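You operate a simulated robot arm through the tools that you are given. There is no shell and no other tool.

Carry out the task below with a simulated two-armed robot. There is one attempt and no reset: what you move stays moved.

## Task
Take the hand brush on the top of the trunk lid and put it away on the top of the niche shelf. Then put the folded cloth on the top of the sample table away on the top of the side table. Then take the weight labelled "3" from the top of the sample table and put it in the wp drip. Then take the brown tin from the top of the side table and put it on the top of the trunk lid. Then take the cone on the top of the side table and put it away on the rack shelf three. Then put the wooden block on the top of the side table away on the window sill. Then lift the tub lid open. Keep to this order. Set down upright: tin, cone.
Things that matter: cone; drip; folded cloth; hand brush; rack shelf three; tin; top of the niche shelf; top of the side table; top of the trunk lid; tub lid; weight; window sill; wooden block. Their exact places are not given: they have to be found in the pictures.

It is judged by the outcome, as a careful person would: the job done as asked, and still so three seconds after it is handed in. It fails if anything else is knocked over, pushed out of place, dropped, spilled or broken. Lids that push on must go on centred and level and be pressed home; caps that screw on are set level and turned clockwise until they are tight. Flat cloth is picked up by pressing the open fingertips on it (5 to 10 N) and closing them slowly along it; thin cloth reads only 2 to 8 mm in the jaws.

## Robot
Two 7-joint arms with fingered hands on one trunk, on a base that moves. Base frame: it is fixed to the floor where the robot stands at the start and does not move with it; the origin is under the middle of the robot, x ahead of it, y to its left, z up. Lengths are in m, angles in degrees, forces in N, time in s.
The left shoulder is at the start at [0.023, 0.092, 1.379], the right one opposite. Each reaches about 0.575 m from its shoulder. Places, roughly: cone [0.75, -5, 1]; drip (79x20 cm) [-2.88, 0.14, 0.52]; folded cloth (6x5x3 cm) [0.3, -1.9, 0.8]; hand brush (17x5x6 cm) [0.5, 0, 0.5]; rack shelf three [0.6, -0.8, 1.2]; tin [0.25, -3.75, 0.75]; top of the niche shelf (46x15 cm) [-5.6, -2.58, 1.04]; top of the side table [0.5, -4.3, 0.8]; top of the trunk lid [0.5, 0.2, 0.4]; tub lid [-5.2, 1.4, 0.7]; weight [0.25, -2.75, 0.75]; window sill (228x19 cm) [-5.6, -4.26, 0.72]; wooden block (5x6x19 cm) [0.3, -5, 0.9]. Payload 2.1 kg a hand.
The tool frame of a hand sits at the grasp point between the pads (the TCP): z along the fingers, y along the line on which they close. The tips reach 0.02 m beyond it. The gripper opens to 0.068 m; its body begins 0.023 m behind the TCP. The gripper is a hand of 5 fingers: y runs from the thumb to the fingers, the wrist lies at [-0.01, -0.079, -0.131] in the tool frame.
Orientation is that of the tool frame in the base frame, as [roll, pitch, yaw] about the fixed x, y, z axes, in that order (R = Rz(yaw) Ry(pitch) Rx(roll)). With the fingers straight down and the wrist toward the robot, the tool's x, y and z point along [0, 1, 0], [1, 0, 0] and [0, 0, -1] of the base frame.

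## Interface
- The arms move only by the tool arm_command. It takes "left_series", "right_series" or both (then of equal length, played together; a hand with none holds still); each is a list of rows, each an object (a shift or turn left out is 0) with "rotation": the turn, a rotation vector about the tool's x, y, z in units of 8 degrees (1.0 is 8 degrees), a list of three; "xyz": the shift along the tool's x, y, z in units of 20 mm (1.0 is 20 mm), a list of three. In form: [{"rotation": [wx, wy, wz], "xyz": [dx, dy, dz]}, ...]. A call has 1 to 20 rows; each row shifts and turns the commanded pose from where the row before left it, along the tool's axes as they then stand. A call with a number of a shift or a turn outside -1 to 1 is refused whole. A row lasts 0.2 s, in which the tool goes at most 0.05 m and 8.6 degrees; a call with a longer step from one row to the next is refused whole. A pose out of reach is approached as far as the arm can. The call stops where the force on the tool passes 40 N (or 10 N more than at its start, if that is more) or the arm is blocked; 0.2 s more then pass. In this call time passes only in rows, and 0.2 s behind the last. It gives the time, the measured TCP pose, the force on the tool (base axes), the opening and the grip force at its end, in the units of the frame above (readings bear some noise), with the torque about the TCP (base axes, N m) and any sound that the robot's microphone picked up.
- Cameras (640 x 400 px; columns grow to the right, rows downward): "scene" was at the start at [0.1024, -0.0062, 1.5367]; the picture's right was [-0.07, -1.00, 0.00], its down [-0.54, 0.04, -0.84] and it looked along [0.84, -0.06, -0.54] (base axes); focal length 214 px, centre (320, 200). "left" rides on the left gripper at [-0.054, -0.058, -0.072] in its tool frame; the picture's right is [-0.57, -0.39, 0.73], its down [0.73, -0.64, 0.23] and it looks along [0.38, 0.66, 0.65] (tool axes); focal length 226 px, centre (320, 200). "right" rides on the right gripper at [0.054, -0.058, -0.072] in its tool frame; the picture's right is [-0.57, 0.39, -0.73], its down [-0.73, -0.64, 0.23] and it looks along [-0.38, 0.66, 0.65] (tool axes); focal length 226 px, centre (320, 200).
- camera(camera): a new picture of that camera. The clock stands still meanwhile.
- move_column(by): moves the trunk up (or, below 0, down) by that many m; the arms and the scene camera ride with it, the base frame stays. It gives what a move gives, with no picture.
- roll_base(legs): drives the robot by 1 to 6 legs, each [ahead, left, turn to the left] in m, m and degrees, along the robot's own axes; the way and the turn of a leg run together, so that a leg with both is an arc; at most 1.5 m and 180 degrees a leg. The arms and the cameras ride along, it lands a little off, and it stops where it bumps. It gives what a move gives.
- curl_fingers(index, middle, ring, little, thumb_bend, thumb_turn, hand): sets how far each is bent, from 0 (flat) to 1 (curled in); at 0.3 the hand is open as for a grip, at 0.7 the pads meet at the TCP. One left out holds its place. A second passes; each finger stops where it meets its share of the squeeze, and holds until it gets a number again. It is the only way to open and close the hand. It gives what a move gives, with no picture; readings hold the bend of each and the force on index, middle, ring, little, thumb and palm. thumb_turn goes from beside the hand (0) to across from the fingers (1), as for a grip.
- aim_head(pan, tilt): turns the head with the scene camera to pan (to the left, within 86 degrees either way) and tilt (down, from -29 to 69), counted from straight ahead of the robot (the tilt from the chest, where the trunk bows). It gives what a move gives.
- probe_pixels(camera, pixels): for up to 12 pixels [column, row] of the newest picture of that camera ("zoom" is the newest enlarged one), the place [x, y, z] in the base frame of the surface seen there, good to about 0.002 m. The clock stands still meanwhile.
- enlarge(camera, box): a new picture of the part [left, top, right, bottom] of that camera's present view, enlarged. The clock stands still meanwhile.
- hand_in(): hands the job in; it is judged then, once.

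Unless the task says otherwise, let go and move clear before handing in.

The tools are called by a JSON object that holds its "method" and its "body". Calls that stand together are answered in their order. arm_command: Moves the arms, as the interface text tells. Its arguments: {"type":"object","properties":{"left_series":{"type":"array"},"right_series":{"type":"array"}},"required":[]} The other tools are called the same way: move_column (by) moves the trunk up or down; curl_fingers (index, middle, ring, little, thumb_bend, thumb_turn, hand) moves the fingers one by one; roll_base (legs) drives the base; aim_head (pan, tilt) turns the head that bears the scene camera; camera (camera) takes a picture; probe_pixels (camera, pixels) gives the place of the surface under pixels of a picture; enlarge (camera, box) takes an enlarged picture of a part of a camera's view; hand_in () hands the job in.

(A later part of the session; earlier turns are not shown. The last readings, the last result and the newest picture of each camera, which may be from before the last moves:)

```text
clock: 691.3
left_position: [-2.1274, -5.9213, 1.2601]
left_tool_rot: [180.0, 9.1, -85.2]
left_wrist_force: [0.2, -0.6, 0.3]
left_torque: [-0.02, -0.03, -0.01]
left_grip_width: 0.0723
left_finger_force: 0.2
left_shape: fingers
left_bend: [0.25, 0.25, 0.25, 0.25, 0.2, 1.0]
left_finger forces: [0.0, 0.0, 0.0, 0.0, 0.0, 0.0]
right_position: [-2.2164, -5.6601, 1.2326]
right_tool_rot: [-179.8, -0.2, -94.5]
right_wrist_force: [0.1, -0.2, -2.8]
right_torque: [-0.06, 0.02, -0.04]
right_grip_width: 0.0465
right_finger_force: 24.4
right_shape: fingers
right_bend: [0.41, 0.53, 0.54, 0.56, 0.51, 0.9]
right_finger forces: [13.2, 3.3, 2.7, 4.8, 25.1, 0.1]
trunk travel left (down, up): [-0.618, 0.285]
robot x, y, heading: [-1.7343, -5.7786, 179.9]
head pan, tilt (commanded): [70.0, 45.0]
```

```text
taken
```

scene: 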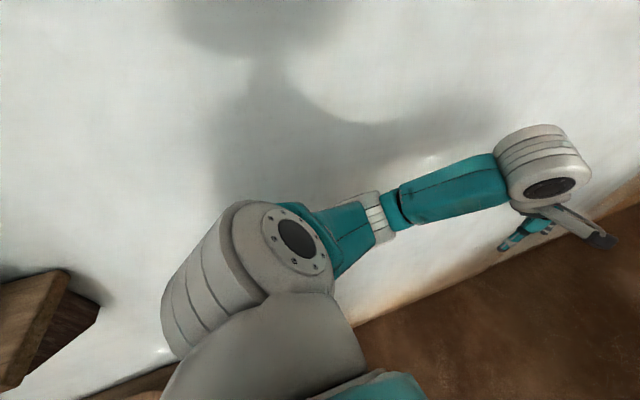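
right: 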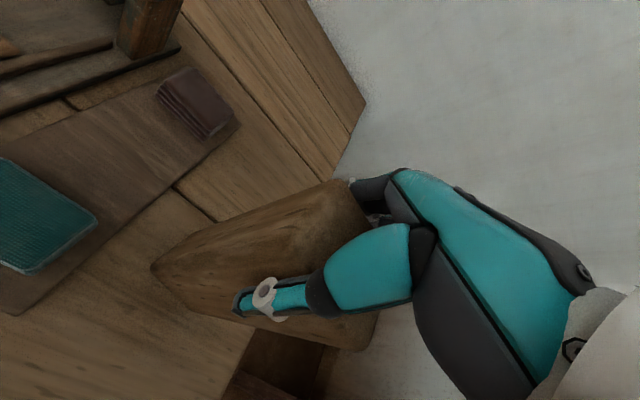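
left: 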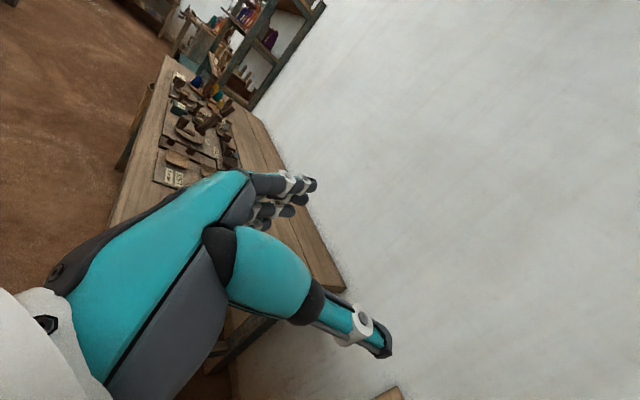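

The left elbow is only ~5 cm off the wall, so I'll shift 7 cm north and go ahead in stages.

{"method": "roll_base", "body": {"legs": [[0, -0.07, 0], [1.2, 0, 0]]}}

{"method": "aim_head", "body": {"pan": -10, "tilt": 25}}

{"method": "camera", "body": {"camera": "scene"}}

```text
clock: 698.0
left_position: [-3.3425, -5.835, 1.2592]
left_tool_rot: [-180.0, 9.0, -85.9]
left_wrist_force: [-0.1, 0.7, 0.1]
left_torque: [-0.01, -0.03, 0.01]
left_grip_width: 0.0721
left_finger_force: 0.1
left_shape: fingers
left_bend: [0.25, 0.25, 0.25, 0.25, 0.2, 1.0]
left_finger forces: [0.0, 0.0, 0.0, 0.1, 0.0, 0.0]
right_position: [-3.4275, -5.5736, 1.2342]
right_tool_rot: [-179.9, -0.2, -95.0]
right_wrist_force: [0.0, 0.7, -3.6]
right_torque: [-0.03, 0.01, 0.03]
right_grip_width: 0.0464
right_finger_force: 24.1
right_shape: fingers
right_bend: [0.41, 0.53, 0.54, 0.56, 0.51, 0.9]
right_finger forces: [13.1, 3.2, 2.7, 4.9, 25.0, 0.0]
trunk travel left (down, up): [-0.618, 0.285]
robot x, y, heading: [-2.9536, -5.6932, 179.2]
head pan, tilt (commanded): [70.0, 45.0]
```

```text
clock: 699.6
left_position: [-3.3421, -5.8351, 1.261]
left_tool_rot: [179.9, 9.1, -85.9]
left_wrist_force: [0.3, -0.3, 0.7]
left_torque: [0.02, 0.0, 0.0]
left_grip_width: 0.0723
left_finger_force: 0.1
left_shape: fingers
left_bend: [0.25, 0.25, 0.25, 0.25, 0.2, 1.0]
left_finger forces: [0.1, 0.0, 0.0, 0.0, 0.0, 0.0]
right_position: [-3.4264, -5.5735, 1.2331]
right_tool_rot: [-180.0, -0.2, -95.1]
right_wrist_force: [0.1, 0.6, -3.6]
right_torque: [0.0, -0.01, -0.01]
right_grip_width: 0.0463
right_finger_force: 24.2
right_shape: fingers
right_bend: [0.41, 0.53, 0.54, 0.56, 0.51, 0.9]
right_finger forces: [13.2, 3.3, 2.7, 4.9, 25.0, 0.0]
trunk travel left (down, up): [-0.618, 0.285]
robot x, y, heading: [-2.9485, -5.6947, 179.0]
head pan, tilt (commanded): [-10.0, 25.0]
```

```text
taken
```

scene: 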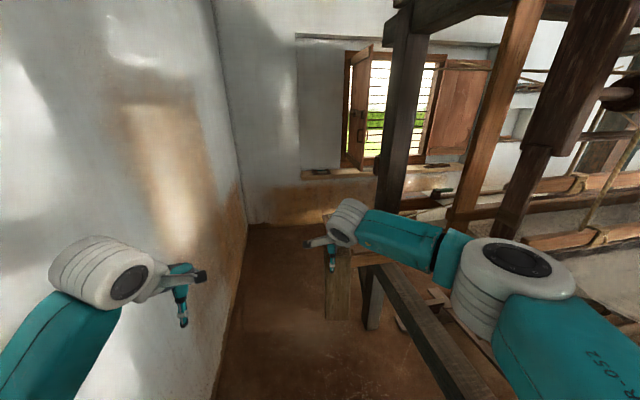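

The window and sill (around 330,172) with an open shutter at (360,105) are visible. I'll probe these and the loom parts near the block.

{"method": "probe_pixels", "body": {"camera": "scene", "pixels": [[370, 270], [400, 300], [440, 370], [362, 60], [352, 165], [345, 105], [370, 105], [320, 172], [430, 170], [440, 190], [380, 180], [405, 130]]}}

{"method": "enlarge", "body": {"camera": "scene", "box": [270, 20, 520, 220]}}

```text
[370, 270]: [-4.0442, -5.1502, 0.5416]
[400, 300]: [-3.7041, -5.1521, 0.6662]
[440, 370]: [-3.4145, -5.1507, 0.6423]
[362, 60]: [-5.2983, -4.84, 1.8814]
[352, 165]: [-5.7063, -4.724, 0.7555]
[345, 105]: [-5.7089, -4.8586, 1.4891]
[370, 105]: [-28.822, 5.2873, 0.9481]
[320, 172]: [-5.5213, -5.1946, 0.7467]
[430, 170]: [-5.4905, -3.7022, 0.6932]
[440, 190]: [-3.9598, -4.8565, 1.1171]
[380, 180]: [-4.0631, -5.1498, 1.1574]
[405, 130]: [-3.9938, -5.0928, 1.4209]
```

```text
2.00 times, centred on (395, 120) of scene
```

zoom: 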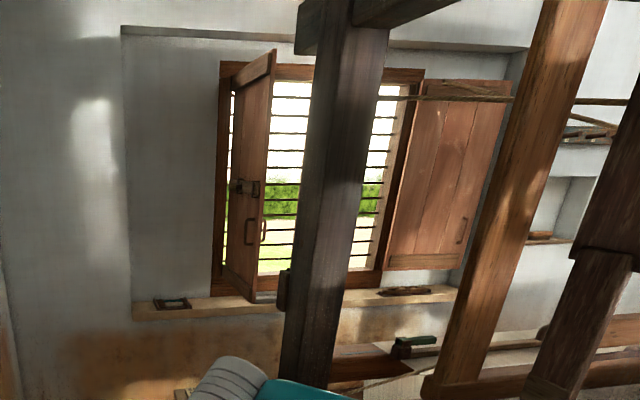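

The shutter sticks out at y≈-4.85 to x≈-5.30. I'll go on west to x≈-4.75 along y≈-5.69.

{"method": "roll_base", "body": {"legs": [[0, 0, 0.9], [0.9, 0, 0], [0.9, 0, 0]]}}

{"method": "aim_head", "body": {"pan": -25, "tilt": 30}}

{"method": "camera", "body": {"camera": "scene"}}

```text
clock: 709.0
left_position: [-5.1398, -5.8294, 1.261]
left_tool_rot: [-180.0, 9.0, -85.5]
left_wrist_force: [-0.2, 0.1, 0.5]
left_torque: [-0.03, -0.01, 0.0]
left_grip_width: 0.0722
left_finger_force: 0.0
left_shape: fingers
left_bend: [0.25, 0.25, 0.25, 0.25, 0.2, 1.0]
left_finger forces: [0.1, 0.1, 0.0, 0.0, 0.0, 0.0]
right_position: [-5.2279, -5.5695, 1.2324]
right_tool_rot: [-179.9, -0.2, -94.6]
right_wrist_force: [-0.5, 0.2, -2.6]
right_torque: [-0.02, 0.03, -0.01]
right_grip_width: 0.0466
right_finger_force: 24.0
right_shape: fingers
right_bend: [0.41, 0.53, 0.54, 0.56, 0.51, 0.9]
right_finger forces: [13.1, 3.3, 2.7, 4.9, 24.8, 0.0]
trunk travel left (down, up): [-0.618, 0.285]
robot x, y, heading: [-4.7463, -5.6879, 179.3]
head pan, tilt (commanded): [-10.0, 25.0]
```

```text
clock: 709.8
left_position: [-5.14, -5.8302, 1.2614]
left_tool_rot: [180.0, 8.9, -85.5]
left_wrist_force: [0.4, 0.0, 0.5]
left_torque: [-0.01, 0.01, -0.01]
left_grip_width: 0.0724
left_finger_force: 0.1
left_shape: fingers
left_bend: [0.25, 0.25, 0.25, 0.25, 0.2, 1.0]
left_finger forces: [0.1, 0.0, 0.1, 0.1, 0.0, 0.0]
right_position: [-5.2275, -5.571, 1.2331]
right_tool_rot: [-180.0, -0.2, -94.6]
right_wrist_force: [-0.3, 0.8, -3.4]
right_torque: [-0.01, 0.04, 0.01]
right_grip_width: 0.0463
right_finger_force: 24.1
right_shape: fingers
right_bend: [0.41, 0.53, 0.54, 0.56, 0.51, 0.9]
right_finger forces: [13.0, 3.3, 2.7, 5.0, 24.7, 0.0]
trunk travel left (down, up): [-0.618, 0.285]
robot x, y, heading: [-4.747, -5.6862, 179.8]
head pan, tilt (commanded): [-25.0, 30.0]
```

```text
taken
```

scene: 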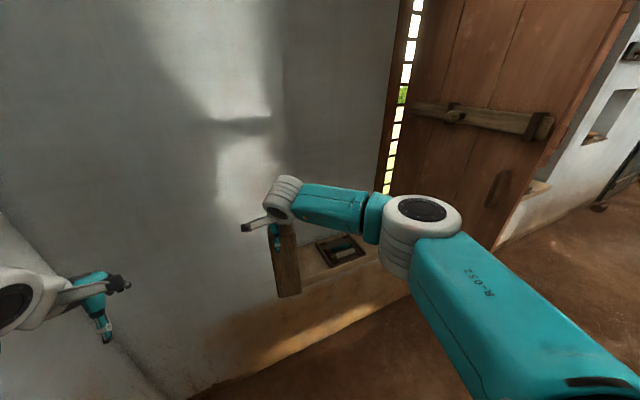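

The sill's south end holds a small frame (340,250). I'll enlarge and probe the free surface.

{"method": "enlarge", "body": {"camera": "scene", "box": [240, 170, 420, 350]}}

{"method": "probe_pixels", "body": {"camera": "scene", "pixels": [[345, 270], [325, 280], [310, 265], [340, 250], [322, 245], [355, 240], [350, 262], [375, 250], [305, 290], [330, 290], [310, 235], [370, 258]]}}

```text
2.22 times, centred on (330, 260) of scene
```

zoom: 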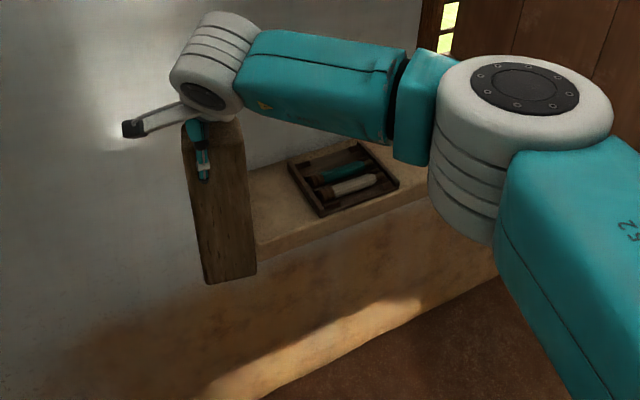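

```text
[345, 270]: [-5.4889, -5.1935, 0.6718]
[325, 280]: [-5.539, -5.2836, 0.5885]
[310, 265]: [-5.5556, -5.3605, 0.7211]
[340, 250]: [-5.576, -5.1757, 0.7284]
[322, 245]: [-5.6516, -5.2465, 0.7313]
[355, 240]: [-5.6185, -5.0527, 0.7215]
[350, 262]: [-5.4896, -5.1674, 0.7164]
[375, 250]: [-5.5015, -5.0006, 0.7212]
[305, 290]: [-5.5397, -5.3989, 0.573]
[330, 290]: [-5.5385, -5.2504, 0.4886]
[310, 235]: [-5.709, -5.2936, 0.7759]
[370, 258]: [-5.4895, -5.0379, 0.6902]
```

Free spot: the sill's south part (z≈0.721) between its end (y≈-5.40) and the frame. I'll probe the frame's corners and the recess side.

{"method": "probe_pixels", "body": {"camera": "zoom", "pixels": [[291, 165], [297, 180], [310, 200], [322, 215], [280, 200], [265, 235], [262, 180], [280, 160], [300, 235], [270, 130], [120, 250], [250, 165]]}}

```text
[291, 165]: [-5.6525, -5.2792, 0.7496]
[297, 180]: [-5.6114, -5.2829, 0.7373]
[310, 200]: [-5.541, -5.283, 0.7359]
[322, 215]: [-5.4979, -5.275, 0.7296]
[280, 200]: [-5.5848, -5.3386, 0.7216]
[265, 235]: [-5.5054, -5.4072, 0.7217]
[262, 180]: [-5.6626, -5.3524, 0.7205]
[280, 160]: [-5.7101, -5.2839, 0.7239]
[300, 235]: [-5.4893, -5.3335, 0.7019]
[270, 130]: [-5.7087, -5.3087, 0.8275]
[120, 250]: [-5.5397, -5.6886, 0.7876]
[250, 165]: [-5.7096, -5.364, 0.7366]
```

The free section is y∈(-5.40,-5.28). I'll set the block there near the front, at about (-5.55,-5.34). First pull the left hand back so it won't touch the wall, then approach.

{"method": "arm_command", "body": {"left_series": [{"xyz": [-0.2, -0.8, -0.2]}, {"xyz": [-0.2, -0.8, -0.2]}, {"xyz": [-0.2, -0.8, -0.2]}, {"xyz": [-0.2, -0.8, -0.2]}, {"xyz": [-0.2, -0.8, -0.2]}, {"xyz": [-0.2, -0.8, -0.2]}]}}

{"method": "roll_base", "body": {"legs": [[0.15, -0.225, 0.3]]}}

{"method": "aim_head", "body": {"pan": 0, "tilt": 40}}

{"method": "camera", "body": {"camera": "scene"}}

```text
clock: 711.2
left_position: [-5.0455, -5.8023, 1.2878]
left_tool_rot: [-179.8, 8.9, -85.3]
left_wrist_force: [0.2, -0.2, 0.8]
left_torque: [0.0, 0.02, 0.0]
left_grip_width: 0.0723
left_finger_force: 0.1
left_shape: fingers
left_bend: [0.25, 0.25, 0.25, 0.25, 0.2, 1.0]
left_finger forces: [0.0, 0.0, 0.0, 0.0, 0.0, 0.0]
right_position: [-5.2277, -5.5688, 1.2332]
right_tool_rot: [-179.9, -0.1, -94.6]
right_wrist_force: [0.2, 0.7, -2.6]
right_torque: [-0.01, 0.02, -0.01]
right_grip_width: 0.0462
right_finger_force: 24.0
right_shape: fingers
right_bend: [0.41, 0.53, 0.54, 0.56, 0.51, 0.9]
right_finger forces: [13.0, 3.3, 2.7, 4.8, 24.6, 0.0]
trunk travel left (down, up): [-0.618, 0.285]
robot x, y, heading: [-4.7506, -5.6865, 179.6]
head pan, tilt (commanded): [-25.0, 30.0]
```

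```text
clock: 713.1
left_position: [-5.1943, -5.5778, 1.2885]
left_tool_rot: [-180.0, 8.9, -85.0]
left_wrist_force: [0.2, 0.1, 0.5]
left_torque: [0.01, -0.02, 0.01]
left_grip_width: 0.0723
left_finger_force: 0.0
left_shape: fingers
left_bend: [0.25, 0.25, 0.25, 0.25, 0.2, 1.0]
left_finger forces: [0.0, 0.0, 0.0, 0.1, 0.0, 0.0]
right_position: [-5.3786, -5.3496, 1.2333]
right_tool_rot: [-179.9, -0.4, -94.2]
right_wrist_force: [0.0, 0.2, -2.6]
right_torque: [-0.05, 0.05, -0.02]
right_grip_width: 0.0464
right_finger_force: 24.1
right_shape: fingers
right_bend: [0.41, 0.53, 0.54, 0.56, 0.51, 0.9]
right_finger forces: [12.9, 3.3, 2.6, 4.9, 24.7, 0.0]
trunk travel left (down, up): [-0.618, 0.285]
robot x, y, heading: [-4.8949, -5.4632, 179.8]
head pan, tilt (commanded): [-25.0, 30.0]
```

```text
clock: 714.0
left_position: [-5.1941, -5.5787, 1.2873]
left_tool_rot: [180.0, 9.0, -85.0]
left_wrist_force: [0.4, -0.6, -0.3]
left_torque: [-0.01, -0.01, 0.01]
left_grip_width: 0.0724
left_finger_force: 0.1
left_shape: fingers
left_bend: [0.25, 0.25, 0.25, 0.25, 0.2, 1.0]
left_finger forces: [0.0, 0.1, 0.1, 0.0, 0.0, 0.1]
right_position: [-5.3777, -5.3489, 1.2327]
right_tool_rot: [-179.9, -0.2, -94.1]
right_wrist_force: [-0.2, -0.2, -2.9]
right_torque: [-0.04, 0.07, 0.0]
right_grip_width: 0.0464
right_finger_force: 23.9
right_shape: fingers
right_bend: [0.41, 0.53, 0.54, 0.56, 0.51, 0.9]
right_finger forces: [12.9, 3.3, 2.7, 5.0, 24.7, 0.0]
trunk travel left (down, up): [-0.618, 0.285]
robot x, y, heading: [-4.9008, -5.4596, 180.1]
head pan, tilt (commanded): [0.0, 40.0]
```

```text
taken
```

scene: 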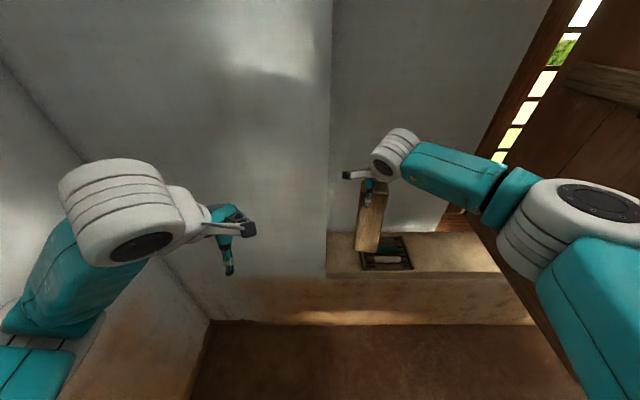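

The block lines up with the free sill section left of the frame. Lower the trunk 0.26 m, then move forward 0.17 m.

{"method": "move_column", "body": {"by": -0.26}}

{"method": "roll_base", "body": {"legs": [[0.12, 0, 0]]}}

{"method": "camera", "body": {"camera": "scene"}}

{"method": "camera", "body": {"camera": "right"}}

```text
clock: 716.6
left_position: [-5.1955, -5.5786, 1.0272]
left_tool_rot: [180.0, 9.0, -84.9]
left_wrist_force: [-0.4, -0.9, 0.0]
left_torque: [0.0, 0.02, 0.02]
left_grip_width: 0.0722
left_finger_force: 0.0
left_shape: fingers
left_bend: [0.25, 0.25, 0.25, 0.25, 0.2, 1.0]
left_finger forces: [0.0, 0.1, 0.0, 0.1, 0.0, 0.0]
right_position: [-5.378, -5.3482, 0.9727]
right_tool_rot: [180.0, -0.2, -94.3]
right_wrist_force: [-0.4, -0.4, -2.9]
right_torque: [-0.01, 0.07, 0.0]
right_grip_width: 0.0462
right_finger_force: 24.2
right_shape: fingers
right_bend: [0.41, 0.53, 0.54, 0.56, 0.51, 0.9]
right_finger forces: [12.8, 3.3, 2.7, 4.8, 24.4, 0.0]
trunk travel left (down, up): [-0.358, 0.545]
robot x, y, heading: [-4.9009, -5.4646, 179.9]
head pan, tilt (commanded): [0.0, 40.0]
```

```text
clock: 717.9
left_position: [-5.3133, -5.5782, 1.0286]
left_tool_rot: [-180.0, 9.0, -85.1]
left_wrist_force: [-0.1, -0.2, -0.9]
left_torque: [0.0, 0.01, -0.02]
left_grip_width: 0.0724
left_finger_force: 0.1
left_shape: fingers
left_bend: [0.25, 0.25, 0.25, 0.25, 0.2, 1.0]
left_finger forces: [0.1, 0.0, 0.1, 0.1, 0.0, 0.0]
right_position: [-5.497, -5.3483, 0.9733]
right_tool_rot: [-179.8, -0.2, -94.2]
right_wrist_force: [0.3, -0.3, -2.4]
right_torque: [-0.01, 0.04, 0.0]
right_grip_width: 0.0463
right_finger_force: 24.1
right_shape: fingers
right_bend: [0.41, 0.53, 0.54, 0.57, 0.51, 0.9]
right_finger forces: [12.9, 3.4, 2.8, 4.7, 24.5, 0.1]
trunk travel left (down, up): [-0.358, 0.545]
robot x, y, heading: [-5.0166, -5.4586, 180.1]
head pan, tilt (commanded): [0.0, 40.0]
```

```text
taken
```

scene: 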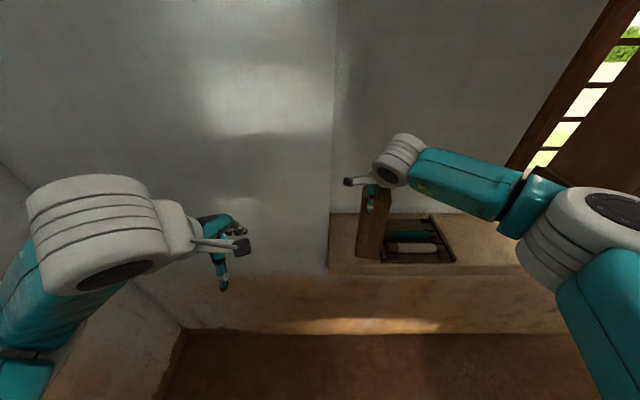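

```text
taken
```

right: 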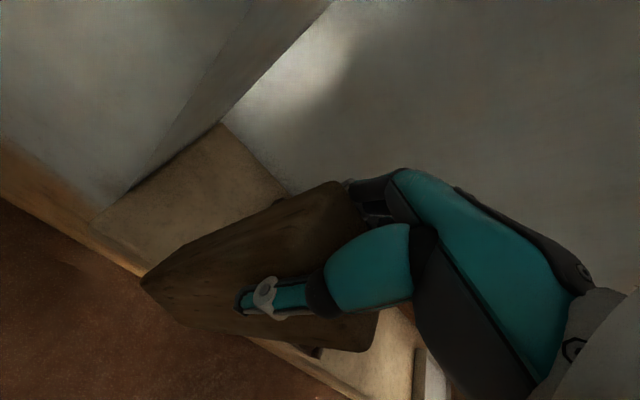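

I'll probe the block's lower edge and the sill's free area with the right camera.

{"method": "probe_pixels", "body": {"camera": "right", "pixels": [[145, 285], [170, 240], [180, 190], [120, 215], [215, 132], [200, 215], [150, 300], [240, 335], [130, 190], [350, 370], [100, 220]]}}

{"method": "probe_pixels", "body": {"camera": "scene", "pixels": [[360, 252], [378, 254], [368, 256], [358, 230], [384, 258], [345, 255], [335, 268], [332, 215]]}}

```text
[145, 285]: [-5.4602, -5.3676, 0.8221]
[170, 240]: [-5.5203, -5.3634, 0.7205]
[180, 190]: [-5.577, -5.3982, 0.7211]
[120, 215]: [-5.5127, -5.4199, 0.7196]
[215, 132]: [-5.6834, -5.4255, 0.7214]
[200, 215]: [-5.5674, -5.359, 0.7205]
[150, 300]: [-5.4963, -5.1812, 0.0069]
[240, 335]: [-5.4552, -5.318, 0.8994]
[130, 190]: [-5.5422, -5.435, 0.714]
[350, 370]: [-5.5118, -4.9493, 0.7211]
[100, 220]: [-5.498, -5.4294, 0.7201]
```

```text
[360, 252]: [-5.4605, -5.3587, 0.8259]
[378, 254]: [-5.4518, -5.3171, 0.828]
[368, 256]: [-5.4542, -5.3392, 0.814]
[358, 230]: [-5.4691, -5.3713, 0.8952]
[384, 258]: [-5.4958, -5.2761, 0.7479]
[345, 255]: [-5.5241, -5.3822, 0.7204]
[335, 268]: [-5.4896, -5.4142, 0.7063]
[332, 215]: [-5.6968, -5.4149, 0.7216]
```

The free section is y∈(-5.43,-5.28); the block hangs at y≈-5.342, yawed ~8°. Straighten it, move 7 cm forward.

{"method": "arm_command", "body": {"right_series": [{"rotation": [0, 0, -0.5]}, {"rotation": [0, 0, -0.5]}]}}

{"method": "roll_base", "body": {"legs": [[0.07, 0, 0]]}}

{"method": "camera", "body": {"camera": "scene"}}

{"method": "camera", "body": {"camera": "right"}}

```text
clock: 718.5
left_position: [-5.3133, -5.5775, 1.0282]
left_tool_rot: [180.0, 9.1, -85.1]
left_wrist_force: [0.1, 0.5, -0.4]
left_torque: [0.0, 0.0, -0.03]
left_grip_width: 0.0722
left_finger_force: 0.1
left_shape: fingers
left_bend: [0.25, 0.25, 0.25, 0.25, 0.2, 1.0]
left_finger forces: [0.0, 0.1, 0.0, 0.1, 0.1, 0.1]
right_position: [-5.4972, -5.348, 0.9729]
right_tool_rot: [-180.0, -0.2, -86.2]
right_wrist_force: [0.5, 0.0, -2.1]
right_torque: [-0.03, 0.03, 0.01]
right_grip_width: 0.0464
right_finger_force: 24.4
right_shape: fingers
right_bend: [0.41, 0.53, 0.54, 0.57, 0.51, 0.9]
right_finger forces: [12.9, 3.4, 2.7, 4.7, 24.5, 0.0]
trunk travel left (down, up): [-0.358, 0.545]
robot x, y, heading: [-5.0184, -5.4619, 180.0]
head pan, tilt (commanded): [0.0, 40.0]
```

```text
clock: 719.5
left_position: [-5.3815, -5.5777, 1.0276]
left_tool_rot: [179.9, 9.0, -85.0]
left_wrist_force: [0.6, 0.8, 0.4]
left_torque: [0.0, -0.05, 0.01]
left_grip_width: 0.0722
left_finger_force: 0.0
left_shape: fingers
left_bend: [0.25, 0.25, 0.25, 0.25, 0.2, 1.0]
left_finger forces: [0.1, 0.0, 0.1, 0.0, 0.0, 0.0]
right_position: [-5.5668, -5.3495, 0.9736]
right_tool_rot: [-179.9, -0.3, -86.3]
right_wrist_force: [-0.3, 0.2, -2.6]
right_torque: [-0.06, 0.02, 0.01]
right_grip_width: 0.0464
right_finger_force: 24.1
right_shape: fingers
right_bend: [0.41, 0.53, 0.54, 0.57, 0.51, 0.9]
right_finger forces: [12.8, 3.4, 2.7, 4.7, 24.5, 0.1]
trunk travel left (down, up): [-0.358, 0.545]
robot x, y, heading: [-5.0873, -5.4619, 179.8]
head pan, tilt (commanded): [0.0, 40.0]
```

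```text
taken
```

scene: 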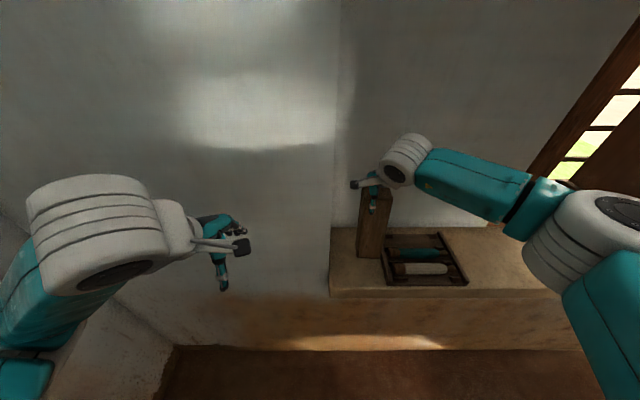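

```text
taken
```

right: 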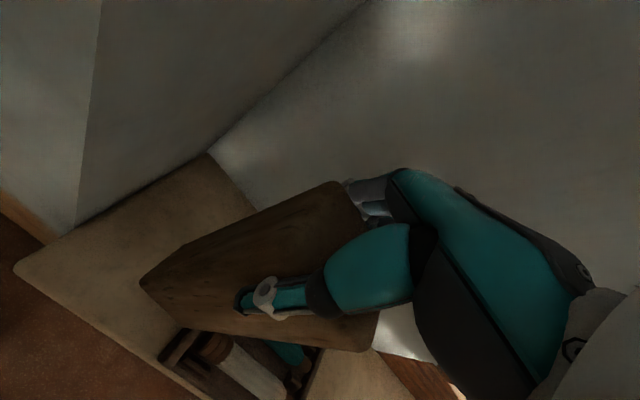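

I'll probe the block's bottom corners and the frame's edge.

{"method": "probe_pixels", "body": {"camera": "right", "pixels": [[148, 283], [187, 245], [180, 322], [165, 350], [180, 335], [200, 330], [160, 310], [130, 250], [215, 160], [75, 228], [120, 300], [150, 220]]}}

{"method": "enlarge", "body": {"camera": "scene", "box": [310, 160, 480, 310]}}

```text
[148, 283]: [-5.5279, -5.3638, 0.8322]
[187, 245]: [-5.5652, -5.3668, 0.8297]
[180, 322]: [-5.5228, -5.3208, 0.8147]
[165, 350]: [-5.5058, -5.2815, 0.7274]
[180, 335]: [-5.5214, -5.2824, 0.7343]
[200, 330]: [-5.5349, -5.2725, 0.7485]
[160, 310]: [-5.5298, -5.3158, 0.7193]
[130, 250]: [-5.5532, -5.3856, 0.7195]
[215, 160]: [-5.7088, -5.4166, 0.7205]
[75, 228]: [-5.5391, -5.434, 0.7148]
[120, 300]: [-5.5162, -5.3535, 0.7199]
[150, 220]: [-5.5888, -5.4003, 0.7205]
```

```text
2.67 times, centred on (395, 235) of scene
```

zoom: 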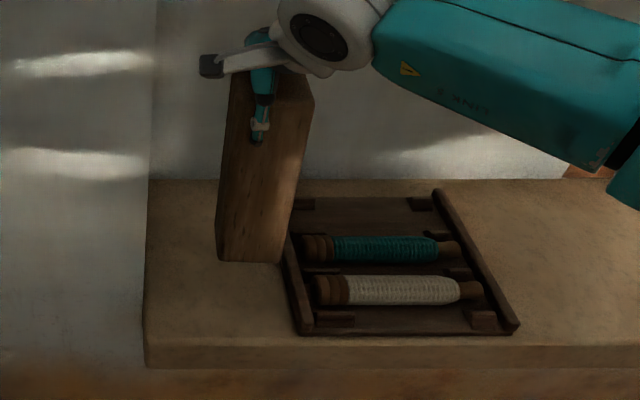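

Shift 1 cm south for better clearance from the frame, then lower to just above the sill.

{"method": "arm_command", "body": {"right_series": [{"xyz": [0.5, 0, 0.5]}, {"xyz": [0, 0, 0.8]}, {"xyz": [0, 0, 0.8]}, {"xyz": [0, 0, 0.7]}, {"xyz": [0, 0, 0.5]}]}}

{"method": "camera", "body": {"camera": "right"}}

{"method": "enlarge", "body": {"camera": "scene", "box": [310, 160, 480, 310]}}

```text
clock: 720.7
left_position: [-5.3819, -5.5791, 1.0272]
left_tool_rot: [180.0, 9.0, -85.1]
left_wrist_force: [0.1, 0.0, -0.6]
left_torque: [0.0, -0.04, -0.02]
left_grip_width: 0.072
left_finger_force: 0.2
left_shape: fingers
left_bend: [0.25, 0.25, 0.25, 0.25, 0.2, 1.0]
left_finger forces: [0.0, 0.0, 0.0, 0.0, 0.1, 0.1]
right_position: [-5.5654, -5.3584, 0.9069]
right_tool_rot: [-179.9, -0.1, -86.2]
right_wrist_force: [0.2, 0.1, -2.4]
right_torque: [-0.04, 0.04, 0.0]
right_grip_width: 0.0461
right_finger_force: 23.9
right_shape: fingers
right_bend: [0.41, 0.53, 0.54, 0.57, 0.52, 0.9]
right_finger forces: [12.9, 3.2, 2.6, 4.6, 24.1, 0.0]
trunk travel left (down, up): [-0.358, 0.545]
robot x, y, heading: [-5.0868, -5.4634, 180.3]
head pan, tilt (commanded): [0.0, 40.0]
```

```text
taken
```

right: 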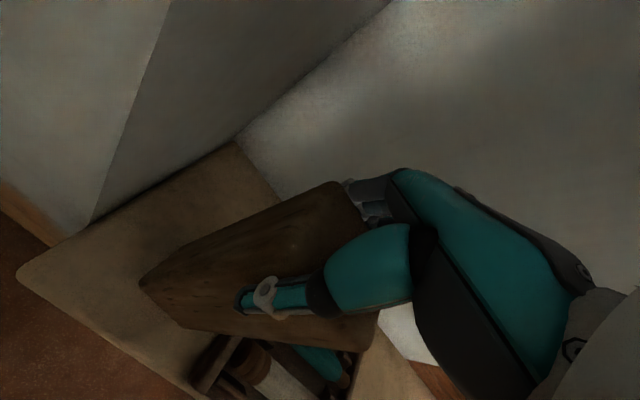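

```text
2.67 times, centred on (395, 235) of scene
```

zoom: 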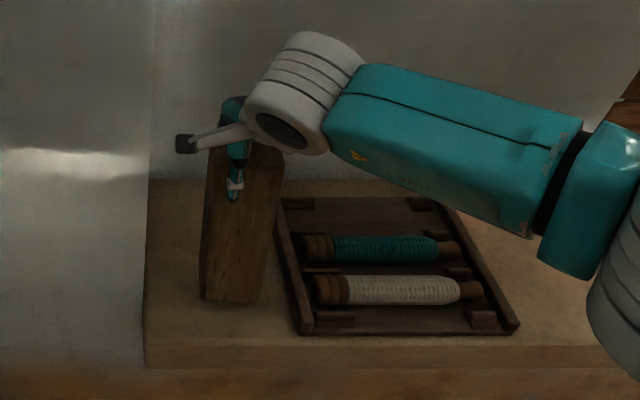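

Nearly down with good clearance from the frame. Creep down to contact.

{"method": "arm_command", "body": {"right_series": [{"xyz": [0, 0, 0.2]}, {"xyz": [0, 0, 0.15]}]}}

{"method": "arm_command", "body": {"right_series": [{"xyz": [0, 0, 0.12]}, {"xyz": [0, 0, 0.12]}]}}

```text
clock: 721.3
left_position: [-5.3816, -5.5777, 1.027]
left_tool_rot: [180.0, 9.0, -85.2]
left_wrist_force: [-0.7, -0.4, 1.2]
left_torque: [0.0, 0.01, -0.02]
left_grip_width: 0.0725
left_finger_force: 0.1
left_shape: fingers
left_bend: [0.25, 0.25, 0.25, 0.25, 0.2, 1.0]
left_finger forces: [0.1, 0.1, 0.0, 0.0, 0.1, 0.0]
right_position: [-5.5656, -5.3575, 0.9003]
right_tool_rot: [180.0, -0.2, -86.2]
right_wrist_force: [-0.5, 0.0, -2.7]
right_torque: [0.01, -0.01, 0.01]
right_grip_width: 0.0461
right_finger_force: 23.1
right_shape: fingers
right_bend: [0.41, 0.53, 0.54, 0.57, 0.52, 0.9]
right_finger forces: [13.0, 3.2, 2.6, 4.4, 24.2, 0.0]
trunk travel left (down, up): [-0.358, 0.545]
robot x, y, heading: [-5.0882, -5.4606, 179.8]
head pan, tilt (commanded): [0.0, 40.0]
```

```text
clock: 721.9
left_position: [-5.3802, -5.578, 1.0285]
left_tool_rot: [180.0, 9.0, -85.1]
left_wrist_force: [-0.2, 0.1, 0.6]
left_torque: [-0.02, 0.01, -0.03]
left_grip_width: 0.0725
left_finger_force: 0.1
left_shape: fingers
left_bend: [0.25, 0.25, 0.25, 0.25, 0.2, 1.0]
left_finger forces: [0.0, 0.1, 0.0, 0.0, 0.0, 0.0]
right_position: [-5.5645, -5.3584, 0.8965]
right_tool_rot: [179.9, -0.2, -86.3]
right_wrist_force: [1.0, 1.6, 5.7]
right_torque: [-0.07, 0.05, -0.01]
right_grip_width: 0.046
right_finger_force: 25.7
right_shape: fingers
right_bend: [0.41, 0.54, 0.54, 0.57, 0.52, 0.9]
right_finger forces: [14.2, 3.2, 2.6, 4.6, 26.2, 0.0]
trunk travel left (down, up): [-0.358, 0.545]
robot x, y, heading: [-5.0859, -5.4628, 179.9]
head pan, tilt (commanded): [0.0, 40.0]
```

Contact. Press 1.5 mm more and open gradually so the block settles.

{"method": "arm_command", "body": {"right_series": [{"xyz": [0, 0, 0.08]}]}}

{"method": "curl_fingers", "body": {"hand": "right", "index": 0.34, "middle": 0.44, "ring": 0.44, "little": 0.48, "thumb_bend": 0.42}}

{"method": "camera", "body": {"camera": "right"}}

{"method": "enlarge", "body": {"camera": "scene", "box": [310, 160, 480, 310]}}

```text
clock: 722.3
left_position: [-5.3813, -5.5783, 1.0286]
left_tool_rot: [180.0, 9.0, -85.1]
left_wrist_force: [0.6, -0.4, 0.8]
left_torque: [0.03, 0.0, 0.01]
left_grip_width: 0.072
left_finger_force: 0.0
left_shape: fingers
left_bend: [0.25, 0.25, 0.25, 0.25, 0.2, 1.0]
left_finger forces: [0.1, 0.1, 0.1, 0.1, 0.0, 0.1]
right_position: [-5.5665, -5.3581, 0.8952]
right_tool_rot: [179.8, -0.3, -86.2]
right_wrist_force: [1.1, 2.1, 15.0]
right_torque: [0.0, 0.09, 0.0]
right_grip_width: 0.0462
right_finger_force: 28.0
right_shape: fingers
right_bend: [0.41, 0.53, 0.54, 0.57, 0.53, 0.9]
right_finger forces: [16.3, 3.5, 2.8, 4.8, 28.8, 0.0]
trunk travel left (down, up): [-0.358, 0.545]
robot x, y, heading: [-5.0848, -5.4621, 179.8]
head pan, tilt (commanded): [0.0, 40.0]
```

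```text
clock: 723.3
left_position: [-5.3801, -5.5784, 1.029]
left_tool_rot: [180.0, 8.9, -85.0]
left_wrist_force: [-0.5, -0.5, -0.8]
left_torque: [0.01, -0.01, -0.03]
left_grip_width: 0.0724
left_finger_force: 0.1
left_shape: fingers
left_bend: [0.25, 0.25, 0.25, 0.25, 0.2, 1.0]
left_finger forces: [0.1, 0.0, 0.0, 0.1, 0.0, 0.0]
right_position: [-5.5647, -5.3583, 0.895]
right_tool_rot: [179.8, -0.2, -86.4]
right_wrist_force: [2.3, 1.6, 17.4]
right_torque: [-0.04, -0.23, 0.0]
right_grip_width: 0.059
right_finger_force: 11.5
right_shape: fingers
right_bend: [0.31, 0.44, 0.44, 0.48, 0.42, 0.94]
right_finger forces: [3.5, 0.1, 0.1, 3.4, 16.1, 0.0]
trunk travel left (down, up): [-0.358, 0.545]
robot x, y, heading: [-5.0877, -5.4631, 179.8]
head pan, tilt (commanded): [0.0, 40.0]
```

```text
taken
```

right: 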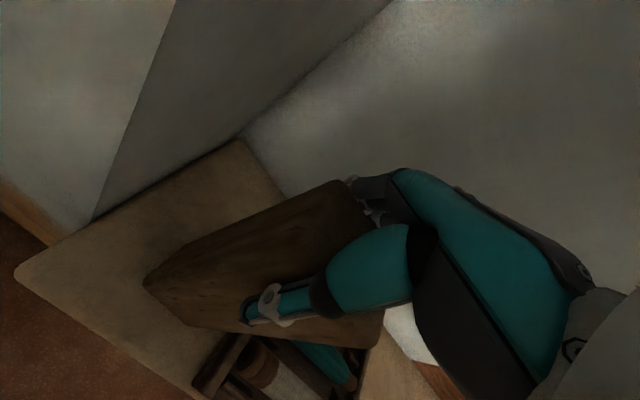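

```text
2.67 times, centred on (395, 235) of scene
```

zoom: 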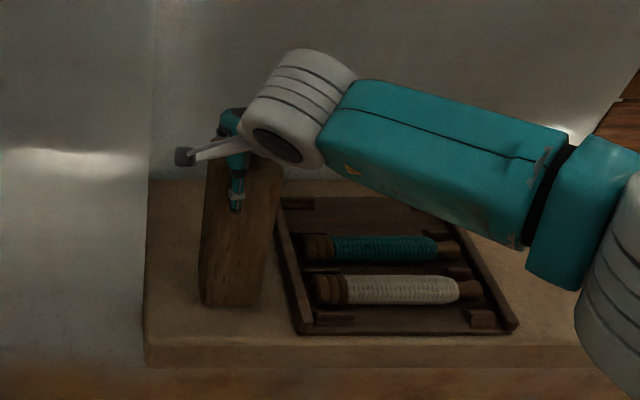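

The thumb still presses (16 N). Open further.

{"method": "curl_fingers", "body": {"hand": "right", "index": 0.3, "middle": 0.3, "ring": 0.3, "little": 0.3, "thumb_bend": 0.3}}

{"method": "enlarge", "body": {"camera": "scene", "box": [310, 160, 480, 310]}}

```text
clock: 724.3
left_position: [-5.3814, -5.5795, 1.0275]
left_tool_rot: [179.9, 9.0, -85.0]
left_wrist_force: [0.0, -0.1, -0.4]
left_torque: [-0.01, -0.01, -0.04]
left_grip_width: 0.0722
left_finger_force: 0.2
left_shape: fingers
left_bend: [0.25, 0.25, 0.25, 0.25, 0.2, 1.0]
left_finger forces: [0.1, 0.0, 0.0, 0.0, 0.1, 0.0]
right_position: [-5.5646, -5.3584, 0.8949]
right_tool_rot: [-180.0, -0.2, -86.3]
right_wrist_force: [2.0, 1.0, 12.3]
right_torque: [-0.05, -0.24, -0.02]
right_grip_width: 0.0676
right_finger_force: 6.1
right_shape: fingers
right_bend: [0.29, 0.3, 0.3, 0.3, 0.3, 0.96]
right_finger forces: [1.0, 0.1, 0.1, 0.0, 11.3, 0.0]
trunk travel left (down, up): [-0.358, 0.545]
robot x, y, heading: [-5.0871, -5.4589, 179.9]
head pan, tilt (commanded): [0.0, 40.0]
```

```text
2.67 times, centred on (395, 235) of scene
```

zoom: 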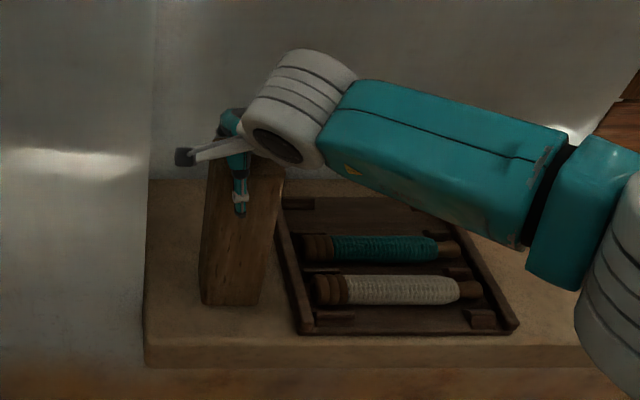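

Thumb still touches the near top edge; open it wider before raising.

{"method": "curl_fingers", "body": {"hand": "right", "index": 0.2, "middle": 0.2, "ring": 0.2, "little": 0.2, "thumb_bend": 0.06}}

{"method": "camera", "body": {"camera": "right"}}

{"method": "enlarge", "body": {"camera": "scene", "box": [310, 160, 480, 310]}}

```text
clock: 725.3
left_position: [-5.3818, -5.5786, 1.0276]
left_tool_rot: [180.0, 9.1, -85.0]
left_wrist_force: [0.0, 0.2, 0.4]
left_torque: [-0.02, -0.02, 0.06]
left_grip_width: 0.0725
left_finger_force: 0.0
left_shape: fingers
left_bend: [0.25, 0.25, 0.25, 0.25, 0.2, 1.0]
left_finger forces: [0.1, 0.1, 0.0, 0.0, 0.0, 0.0]
right_position: [-5.5641, -5.3586, 0.8946]
right_tool_rot: [-180.0, -0.2, -86.3]
right_wrist_force: [1.3, 1.4, 9.2]
right_torque: [-0.02, -0.2, 0.02]
right_grip_width: 0.0832
right_finger_force: 4.4
right_shape: fingers
right_bend: [0.2, 0.2, 0.2, 0.2, 0.07, 0.96]
right_finger forces: [0.0, 0.0, 0.1, 0.0, 8.2, 0.0]
trunk travel left (down, up): [-0.358, 0.545]
robot x, y, heading: [-5.0852, -5.4601, 179.8]
head pan, tilt (commanded): [0.0, 40.0]
```

```text
taken
```

right: 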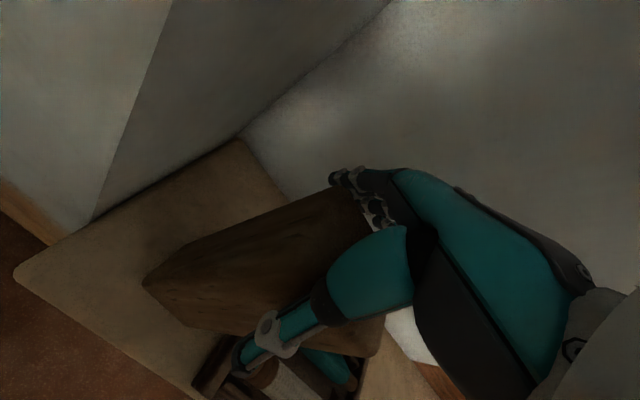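

```text
2.67 times, centred on (395, 235) of scene
```

zoom: 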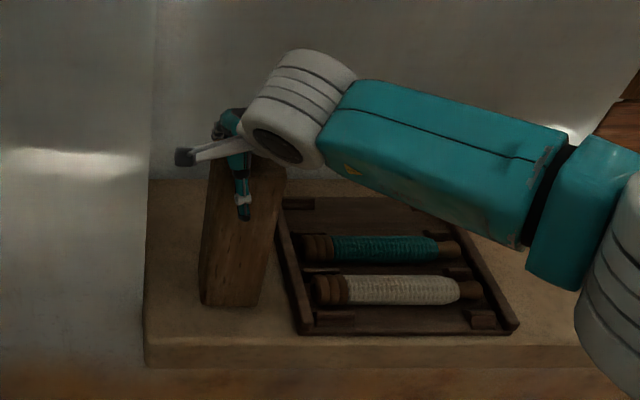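

The thumb base rests on the block's top. Raise the hand in small steps.

{"method": "arm_command", "body": {"right_series": [{"xyz": [0, 0, -0.2]}, {"xyz": [0, 0, -0.2]}]}}

{"method": "enlarge", "body": {"camera": "scene", "box": [310, 160, 480, 310]}}

```text
clock: 725.9
left_position: [-5.3825, -5.5784, 1.0278]
left_tool_rot: [-180.0, 9.1, -85.0]
left_wrist_force: [0.1, -0.6, 0.0]
left_torque: [0.01, 0.01, 0.01]
left_grip_width: 0.0721
left_finger_force: 0.0
left_shape: fingers
left_bend: [0.25, 0.25, 0.25, 0.25, 0.2, 1.0]
left_finger forces: [0.0, 0.1, 0.0, 0.1, 0.0, 0.1]
right_position: [-5.5656, -5.3582, 0.9025]
right_tool_rot: [180.0, -0.3, -86.2]
right_wrist_force: [0.2, -1.3, -0.4]
right_torque: [0.01, 0.0, -0.03]
right_grip_width: 0.0836
right_finger_force: 0.3
right_shape: fingers
right_bend: [0.2, 0.2, 0.2, 0.2, 0.06, 0.96]
right_finger forces: [0.0, 0.0, 0.0, 0.1, 0.2, 0.0]
trunk travel left (down, up): [-0.358, 0.545]
robot x, y, heading: [-5.0848, -5.461, 179.8]
head pan, tilt (commanded): [0.0, 40.0]
```

```text
2.67 times, centred on (395, 235) of scene
```

zoom: 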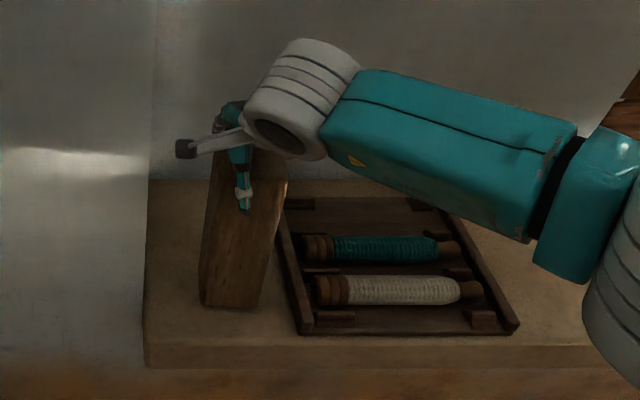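

Contact gone. Raise straight up 6 cm and check the block stands.

{"method": "arm_command", "body": {"right_series": [{"xyz": [0, 0, -0.4]}, {"xyz": [0, 0, -0.6]}, {"xyz": [0, 0, -0.8]}, {"xyz": [0, 0, -0.9]}, {"xyz": [0, 0, -0.9]}]}}

{"method": "enlarge", "body": {"camera": "scene", "box": [300, 120, 500, 310]}}

{"method": "camera", "body": {"camera": "right"}}

```text
clock: 727.1
left_position: [-5.3829, -5.578, 1.0277]
left_tool_rot: [180.0, 9.1, -85.0]
left_wrist_force: [-0.5, -0.2, 0.9]
left_torque: [0.03, -0.02, 0.01]
left_grip_width: 0.0724
left_finger_force: 0.1
left_shape: fingers
left_bend: [0.25, 0.25, 0.25, 0.25, 0.2, 1.0]
left_finger forces: [0.1, 0.0, 0.1, 0.0, 0.0, 0.0]
right_position: [-5.5646, -5.3574, 0.9737]
right_tool_rot: [180.0, -0.3, -86.2]
right_wrist_force: [0.1, -0.4, 0.2]
right_torque: [-0.01, 0.05, -0.01]
right_grip_width: 0.0836
right_finger_force: 0.0
right_shape: fingers
right_bend: [0.2, 0.2, 0.2, 0.2, 0.06, 0.96]
right_finger forces: [0.0, 0.0, 0.2, 0.0, 0.0, 0.0]
trunk travel left (down, up): [-0.358, 0.545]
robot x, y, heading: [-5.0871, -5.4613, 179.4]
head pan, tilt (commanded): [0.0, 40.0]
```

```text
2.11 times, centred on (400, 215) of scene
```

zoom: 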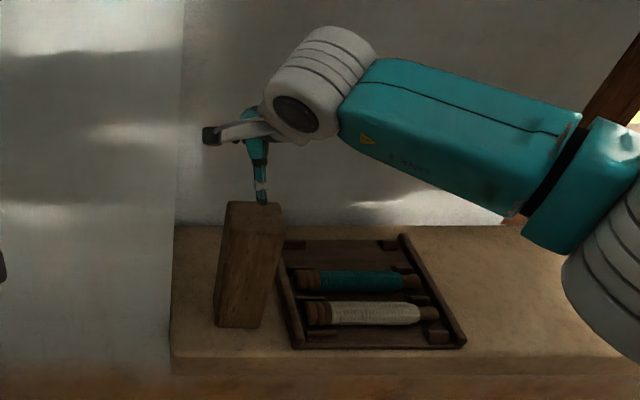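

```text
taken
```

right: 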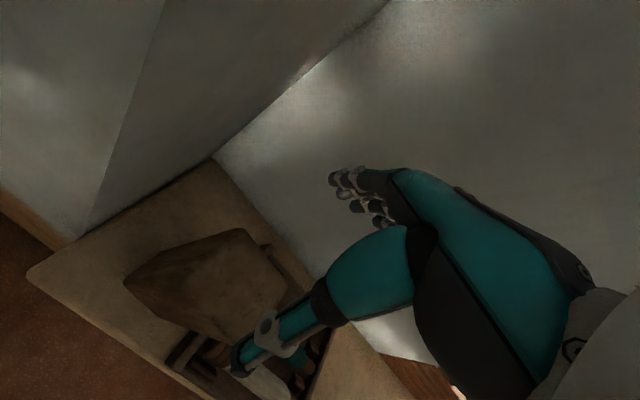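

The block stands on the sill. I'll probe to confirm it's vertical and clear of the frame.

{"method": "probe_pixels", "body": {"camera": "zoom", "pixels": [[232, 225], [278, 228], [218, 318], [258, 320], [240, 270], [284, 260], [295, 335], [250, 206], [285, 300]]}}

```text
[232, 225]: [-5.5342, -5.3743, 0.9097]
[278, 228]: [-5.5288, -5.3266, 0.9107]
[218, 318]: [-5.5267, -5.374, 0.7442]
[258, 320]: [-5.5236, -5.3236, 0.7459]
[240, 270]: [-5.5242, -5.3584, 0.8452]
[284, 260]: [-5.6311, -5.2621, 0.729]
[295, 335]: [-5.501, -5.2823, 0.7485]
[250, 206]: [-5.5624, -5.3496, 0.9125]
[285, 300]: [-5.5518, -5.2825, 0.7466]
```

The block stands vertical on the sill, clear of the frame. Last: the tub lid. Back off, turn north and travel up the west corridor.

{"method": "roll_base", "body": {"legs": [[-0.22, 0, 0], [0, 0, -90]]}}

{"method": "aim_head", "body": {"pan": 0, "tilt": 30}}

{"method": "camera", "body": {"camera": "scene"}}

```text
clock: 732.6
left_position: [-4.98, -5.1647, 1.0275]
left_tool_rot: [180.0, 9.0, -175.3]
left_wrist_force: [0.7, -0.1, 0.4]
left_torque: [0.02, 0.02, -0.02]
left_grip_width: 0.0723
left_finger_force: 0.1
left_shape: fingers
left_bend: [0.25, 0.25, 0.25, 0.25, 0.2, 1.0]
left_finger forces: [0.0, 0.0, 0.1, 0.0, 0.0, 0.0]
right_position: [-4.7602, -4.9834, 0.9739]
right_tool_rot: [-179.9, -0.2, -176.6]
right_wrist_force: [0.4, -0.5, 0.7]
right_torque: [-0.02, 0.02, -0.02]
right_grip_width: 0.0837
right_finger_force: 0.0
right_shape: fingers
right_bend: [0.2, 0.2, 0.2, 0.2, 0.06, 0.96]
right_finger forces: [0.1, 0.1, 0.1, 0.0, 0.0, 0.0]
trunk travel left (down, up): [-0.358, 0.545]
robot x, y, heading: [-4.8673, -5.4618, 89.8]
head pan, tilt (commanded): [0.0, 40.0]
```

```text
clock: 733.3
left_position: [-4.98, -5.1639, 1.0266]
left_tool_rot: [179.9, 9.0, -175.3]
left_wrist_force: [-0.2, 0.0, 0.0]
left_torque: [0.0, -0.02, 0.02]
left_grip_width: 0.0723
left_finger_force: 0.1
left_shape: fingers
left_bend: [0.25, 0.25, 0.25, 0.25, 0.2, 1.0]
left_finger forces: [0.1, 0.1, 0.0, 0.0, 0.0, 0.0]
right_position: [-4.7589, -4.982, 0.9724]
right_tool_rot: [180.0, -0.1, -176.5]
right_wrist_force: [-0.3, -0.2, 0.0]
right_torque: [0.01, 0.02, 0.01]
right_grip_width: 0.0832
right_finger_force: 0.0
right_shape: fingers
right_bend: [0.2, 0.2, 0.2, 0.2, 0.06, 0.96]
right_finger forces: [0.0, 0.0, 0.0, 0.0, 0.1, 0.0]
trunk travel left (down, up): [-0.358, 0.545]
robot x, y, heading: [-4.8654, -5.4606, 89.6]
head pan, tilt (commanded): [0.0, 30.0]
```

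```text
taken
```

scene: 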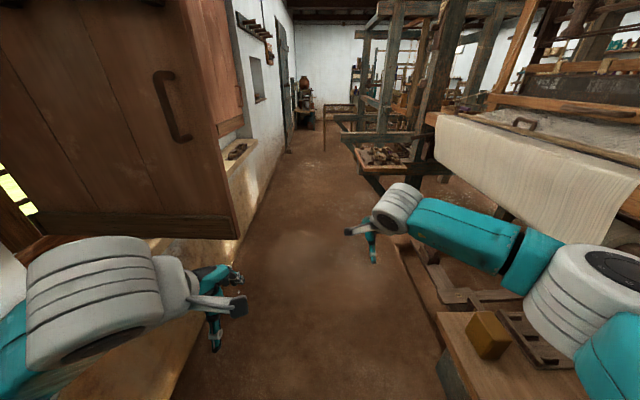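

I'll probe the shutter, the tray at right and the panel at lower left.

{"method": "probe_pixels", "body": {"camera": "scene", "pixels": [[130, 365], [200, 320], [235, 230], [150, 225], [230, 150], [440, 315], [490, 335], [450, 390], [360, 150], [400, 290], [420, 345], [240, 145]]}}

```text
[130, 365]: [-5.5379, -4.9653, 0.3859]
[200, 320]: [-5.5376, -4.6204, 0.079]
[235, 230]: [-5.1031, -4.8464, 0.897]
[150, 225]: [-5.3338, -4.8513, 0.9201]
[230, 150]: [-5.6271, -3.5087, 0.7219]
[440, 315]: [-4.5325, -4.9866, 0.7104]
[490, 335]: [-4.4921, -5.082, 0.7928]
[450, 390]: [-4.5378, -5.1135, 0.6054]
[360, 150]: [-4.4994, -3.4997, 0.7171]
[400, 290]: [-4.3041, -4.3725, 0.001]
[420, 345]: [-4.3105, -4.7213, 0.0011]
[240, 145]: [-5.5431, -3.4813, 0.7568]
```

The shutter reaches to x≈-5.10 at y≈-4.85, and the loom tray is at x≥-4.53 (z≈0.71). I'll probe the left elbow.

{"method": "aim_head", "body": {"pan": 45, "tilt": 45}}

{"method": "camera", "body": {"camera": "scene"}}

{"method": "probe_pixels", "body": {"camera": "scene", "pixels": [[300, 200], [250, 220], [200, 250], [330, 230], [150, 250], [100, 300], [220, 180], [400, 100]]}}

```text
clock: 734.4
left_position: [-4.9809, -5.164, 1.0283]
left_tool_rot: [-180.0, 8.9, -175.3]
left_wrist_force: [0.1, 0.2, -0.4]
left_torque: [-0.06, 0.01, -0.03]
left_grip_width: 0.0723
left_finger_force: 0.1
left_shape: fingers
left_bend: [0.25, 0.25, 0.25, 0.25, 0.2, 1.0]
left_finger forces: [0.0, 0.0, 0.1, 0.1, 0.0, 0.0]
right_position: [-4.7595, -4.9835, 0.9738]
right_tool_rot: [-179.9, -0.3, -176.5]
right_wrist_force: [-0.4, 0.2, 0.2]
right_torque: [0.0, 0.03, -0.01]
right_grip_width: 0.0833
right_finger_force: 0.0
right_shape: fingers
right_bend: [0.2, 0.2, 0.2, 0.2, 0.06, 0.96]
right_finger forces: [0.1, 0.0, 0.0, 0.0, 0.0, 0.0]
trunk travel left (down, up): [-0.358, 0.545]
robot x, y, heading: [-4.8665, -5.4567, 89.6]
head pan, tilt (commanded): [45.0, 45.0]
```

```text
taken
```

scene: 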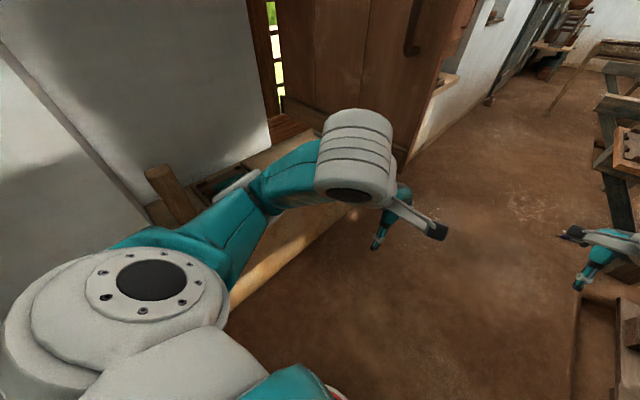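

```text
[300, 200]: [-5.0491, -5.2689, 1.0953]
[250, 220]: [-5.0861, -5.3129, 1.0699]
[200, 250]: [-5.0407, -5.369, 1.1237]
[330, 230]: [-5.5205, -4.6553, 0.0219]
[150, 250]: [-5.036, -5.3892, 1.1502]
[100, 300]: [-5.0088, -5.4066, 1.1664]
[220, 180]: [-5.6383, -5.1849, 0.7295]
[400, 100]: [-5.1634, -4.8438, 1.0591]
```

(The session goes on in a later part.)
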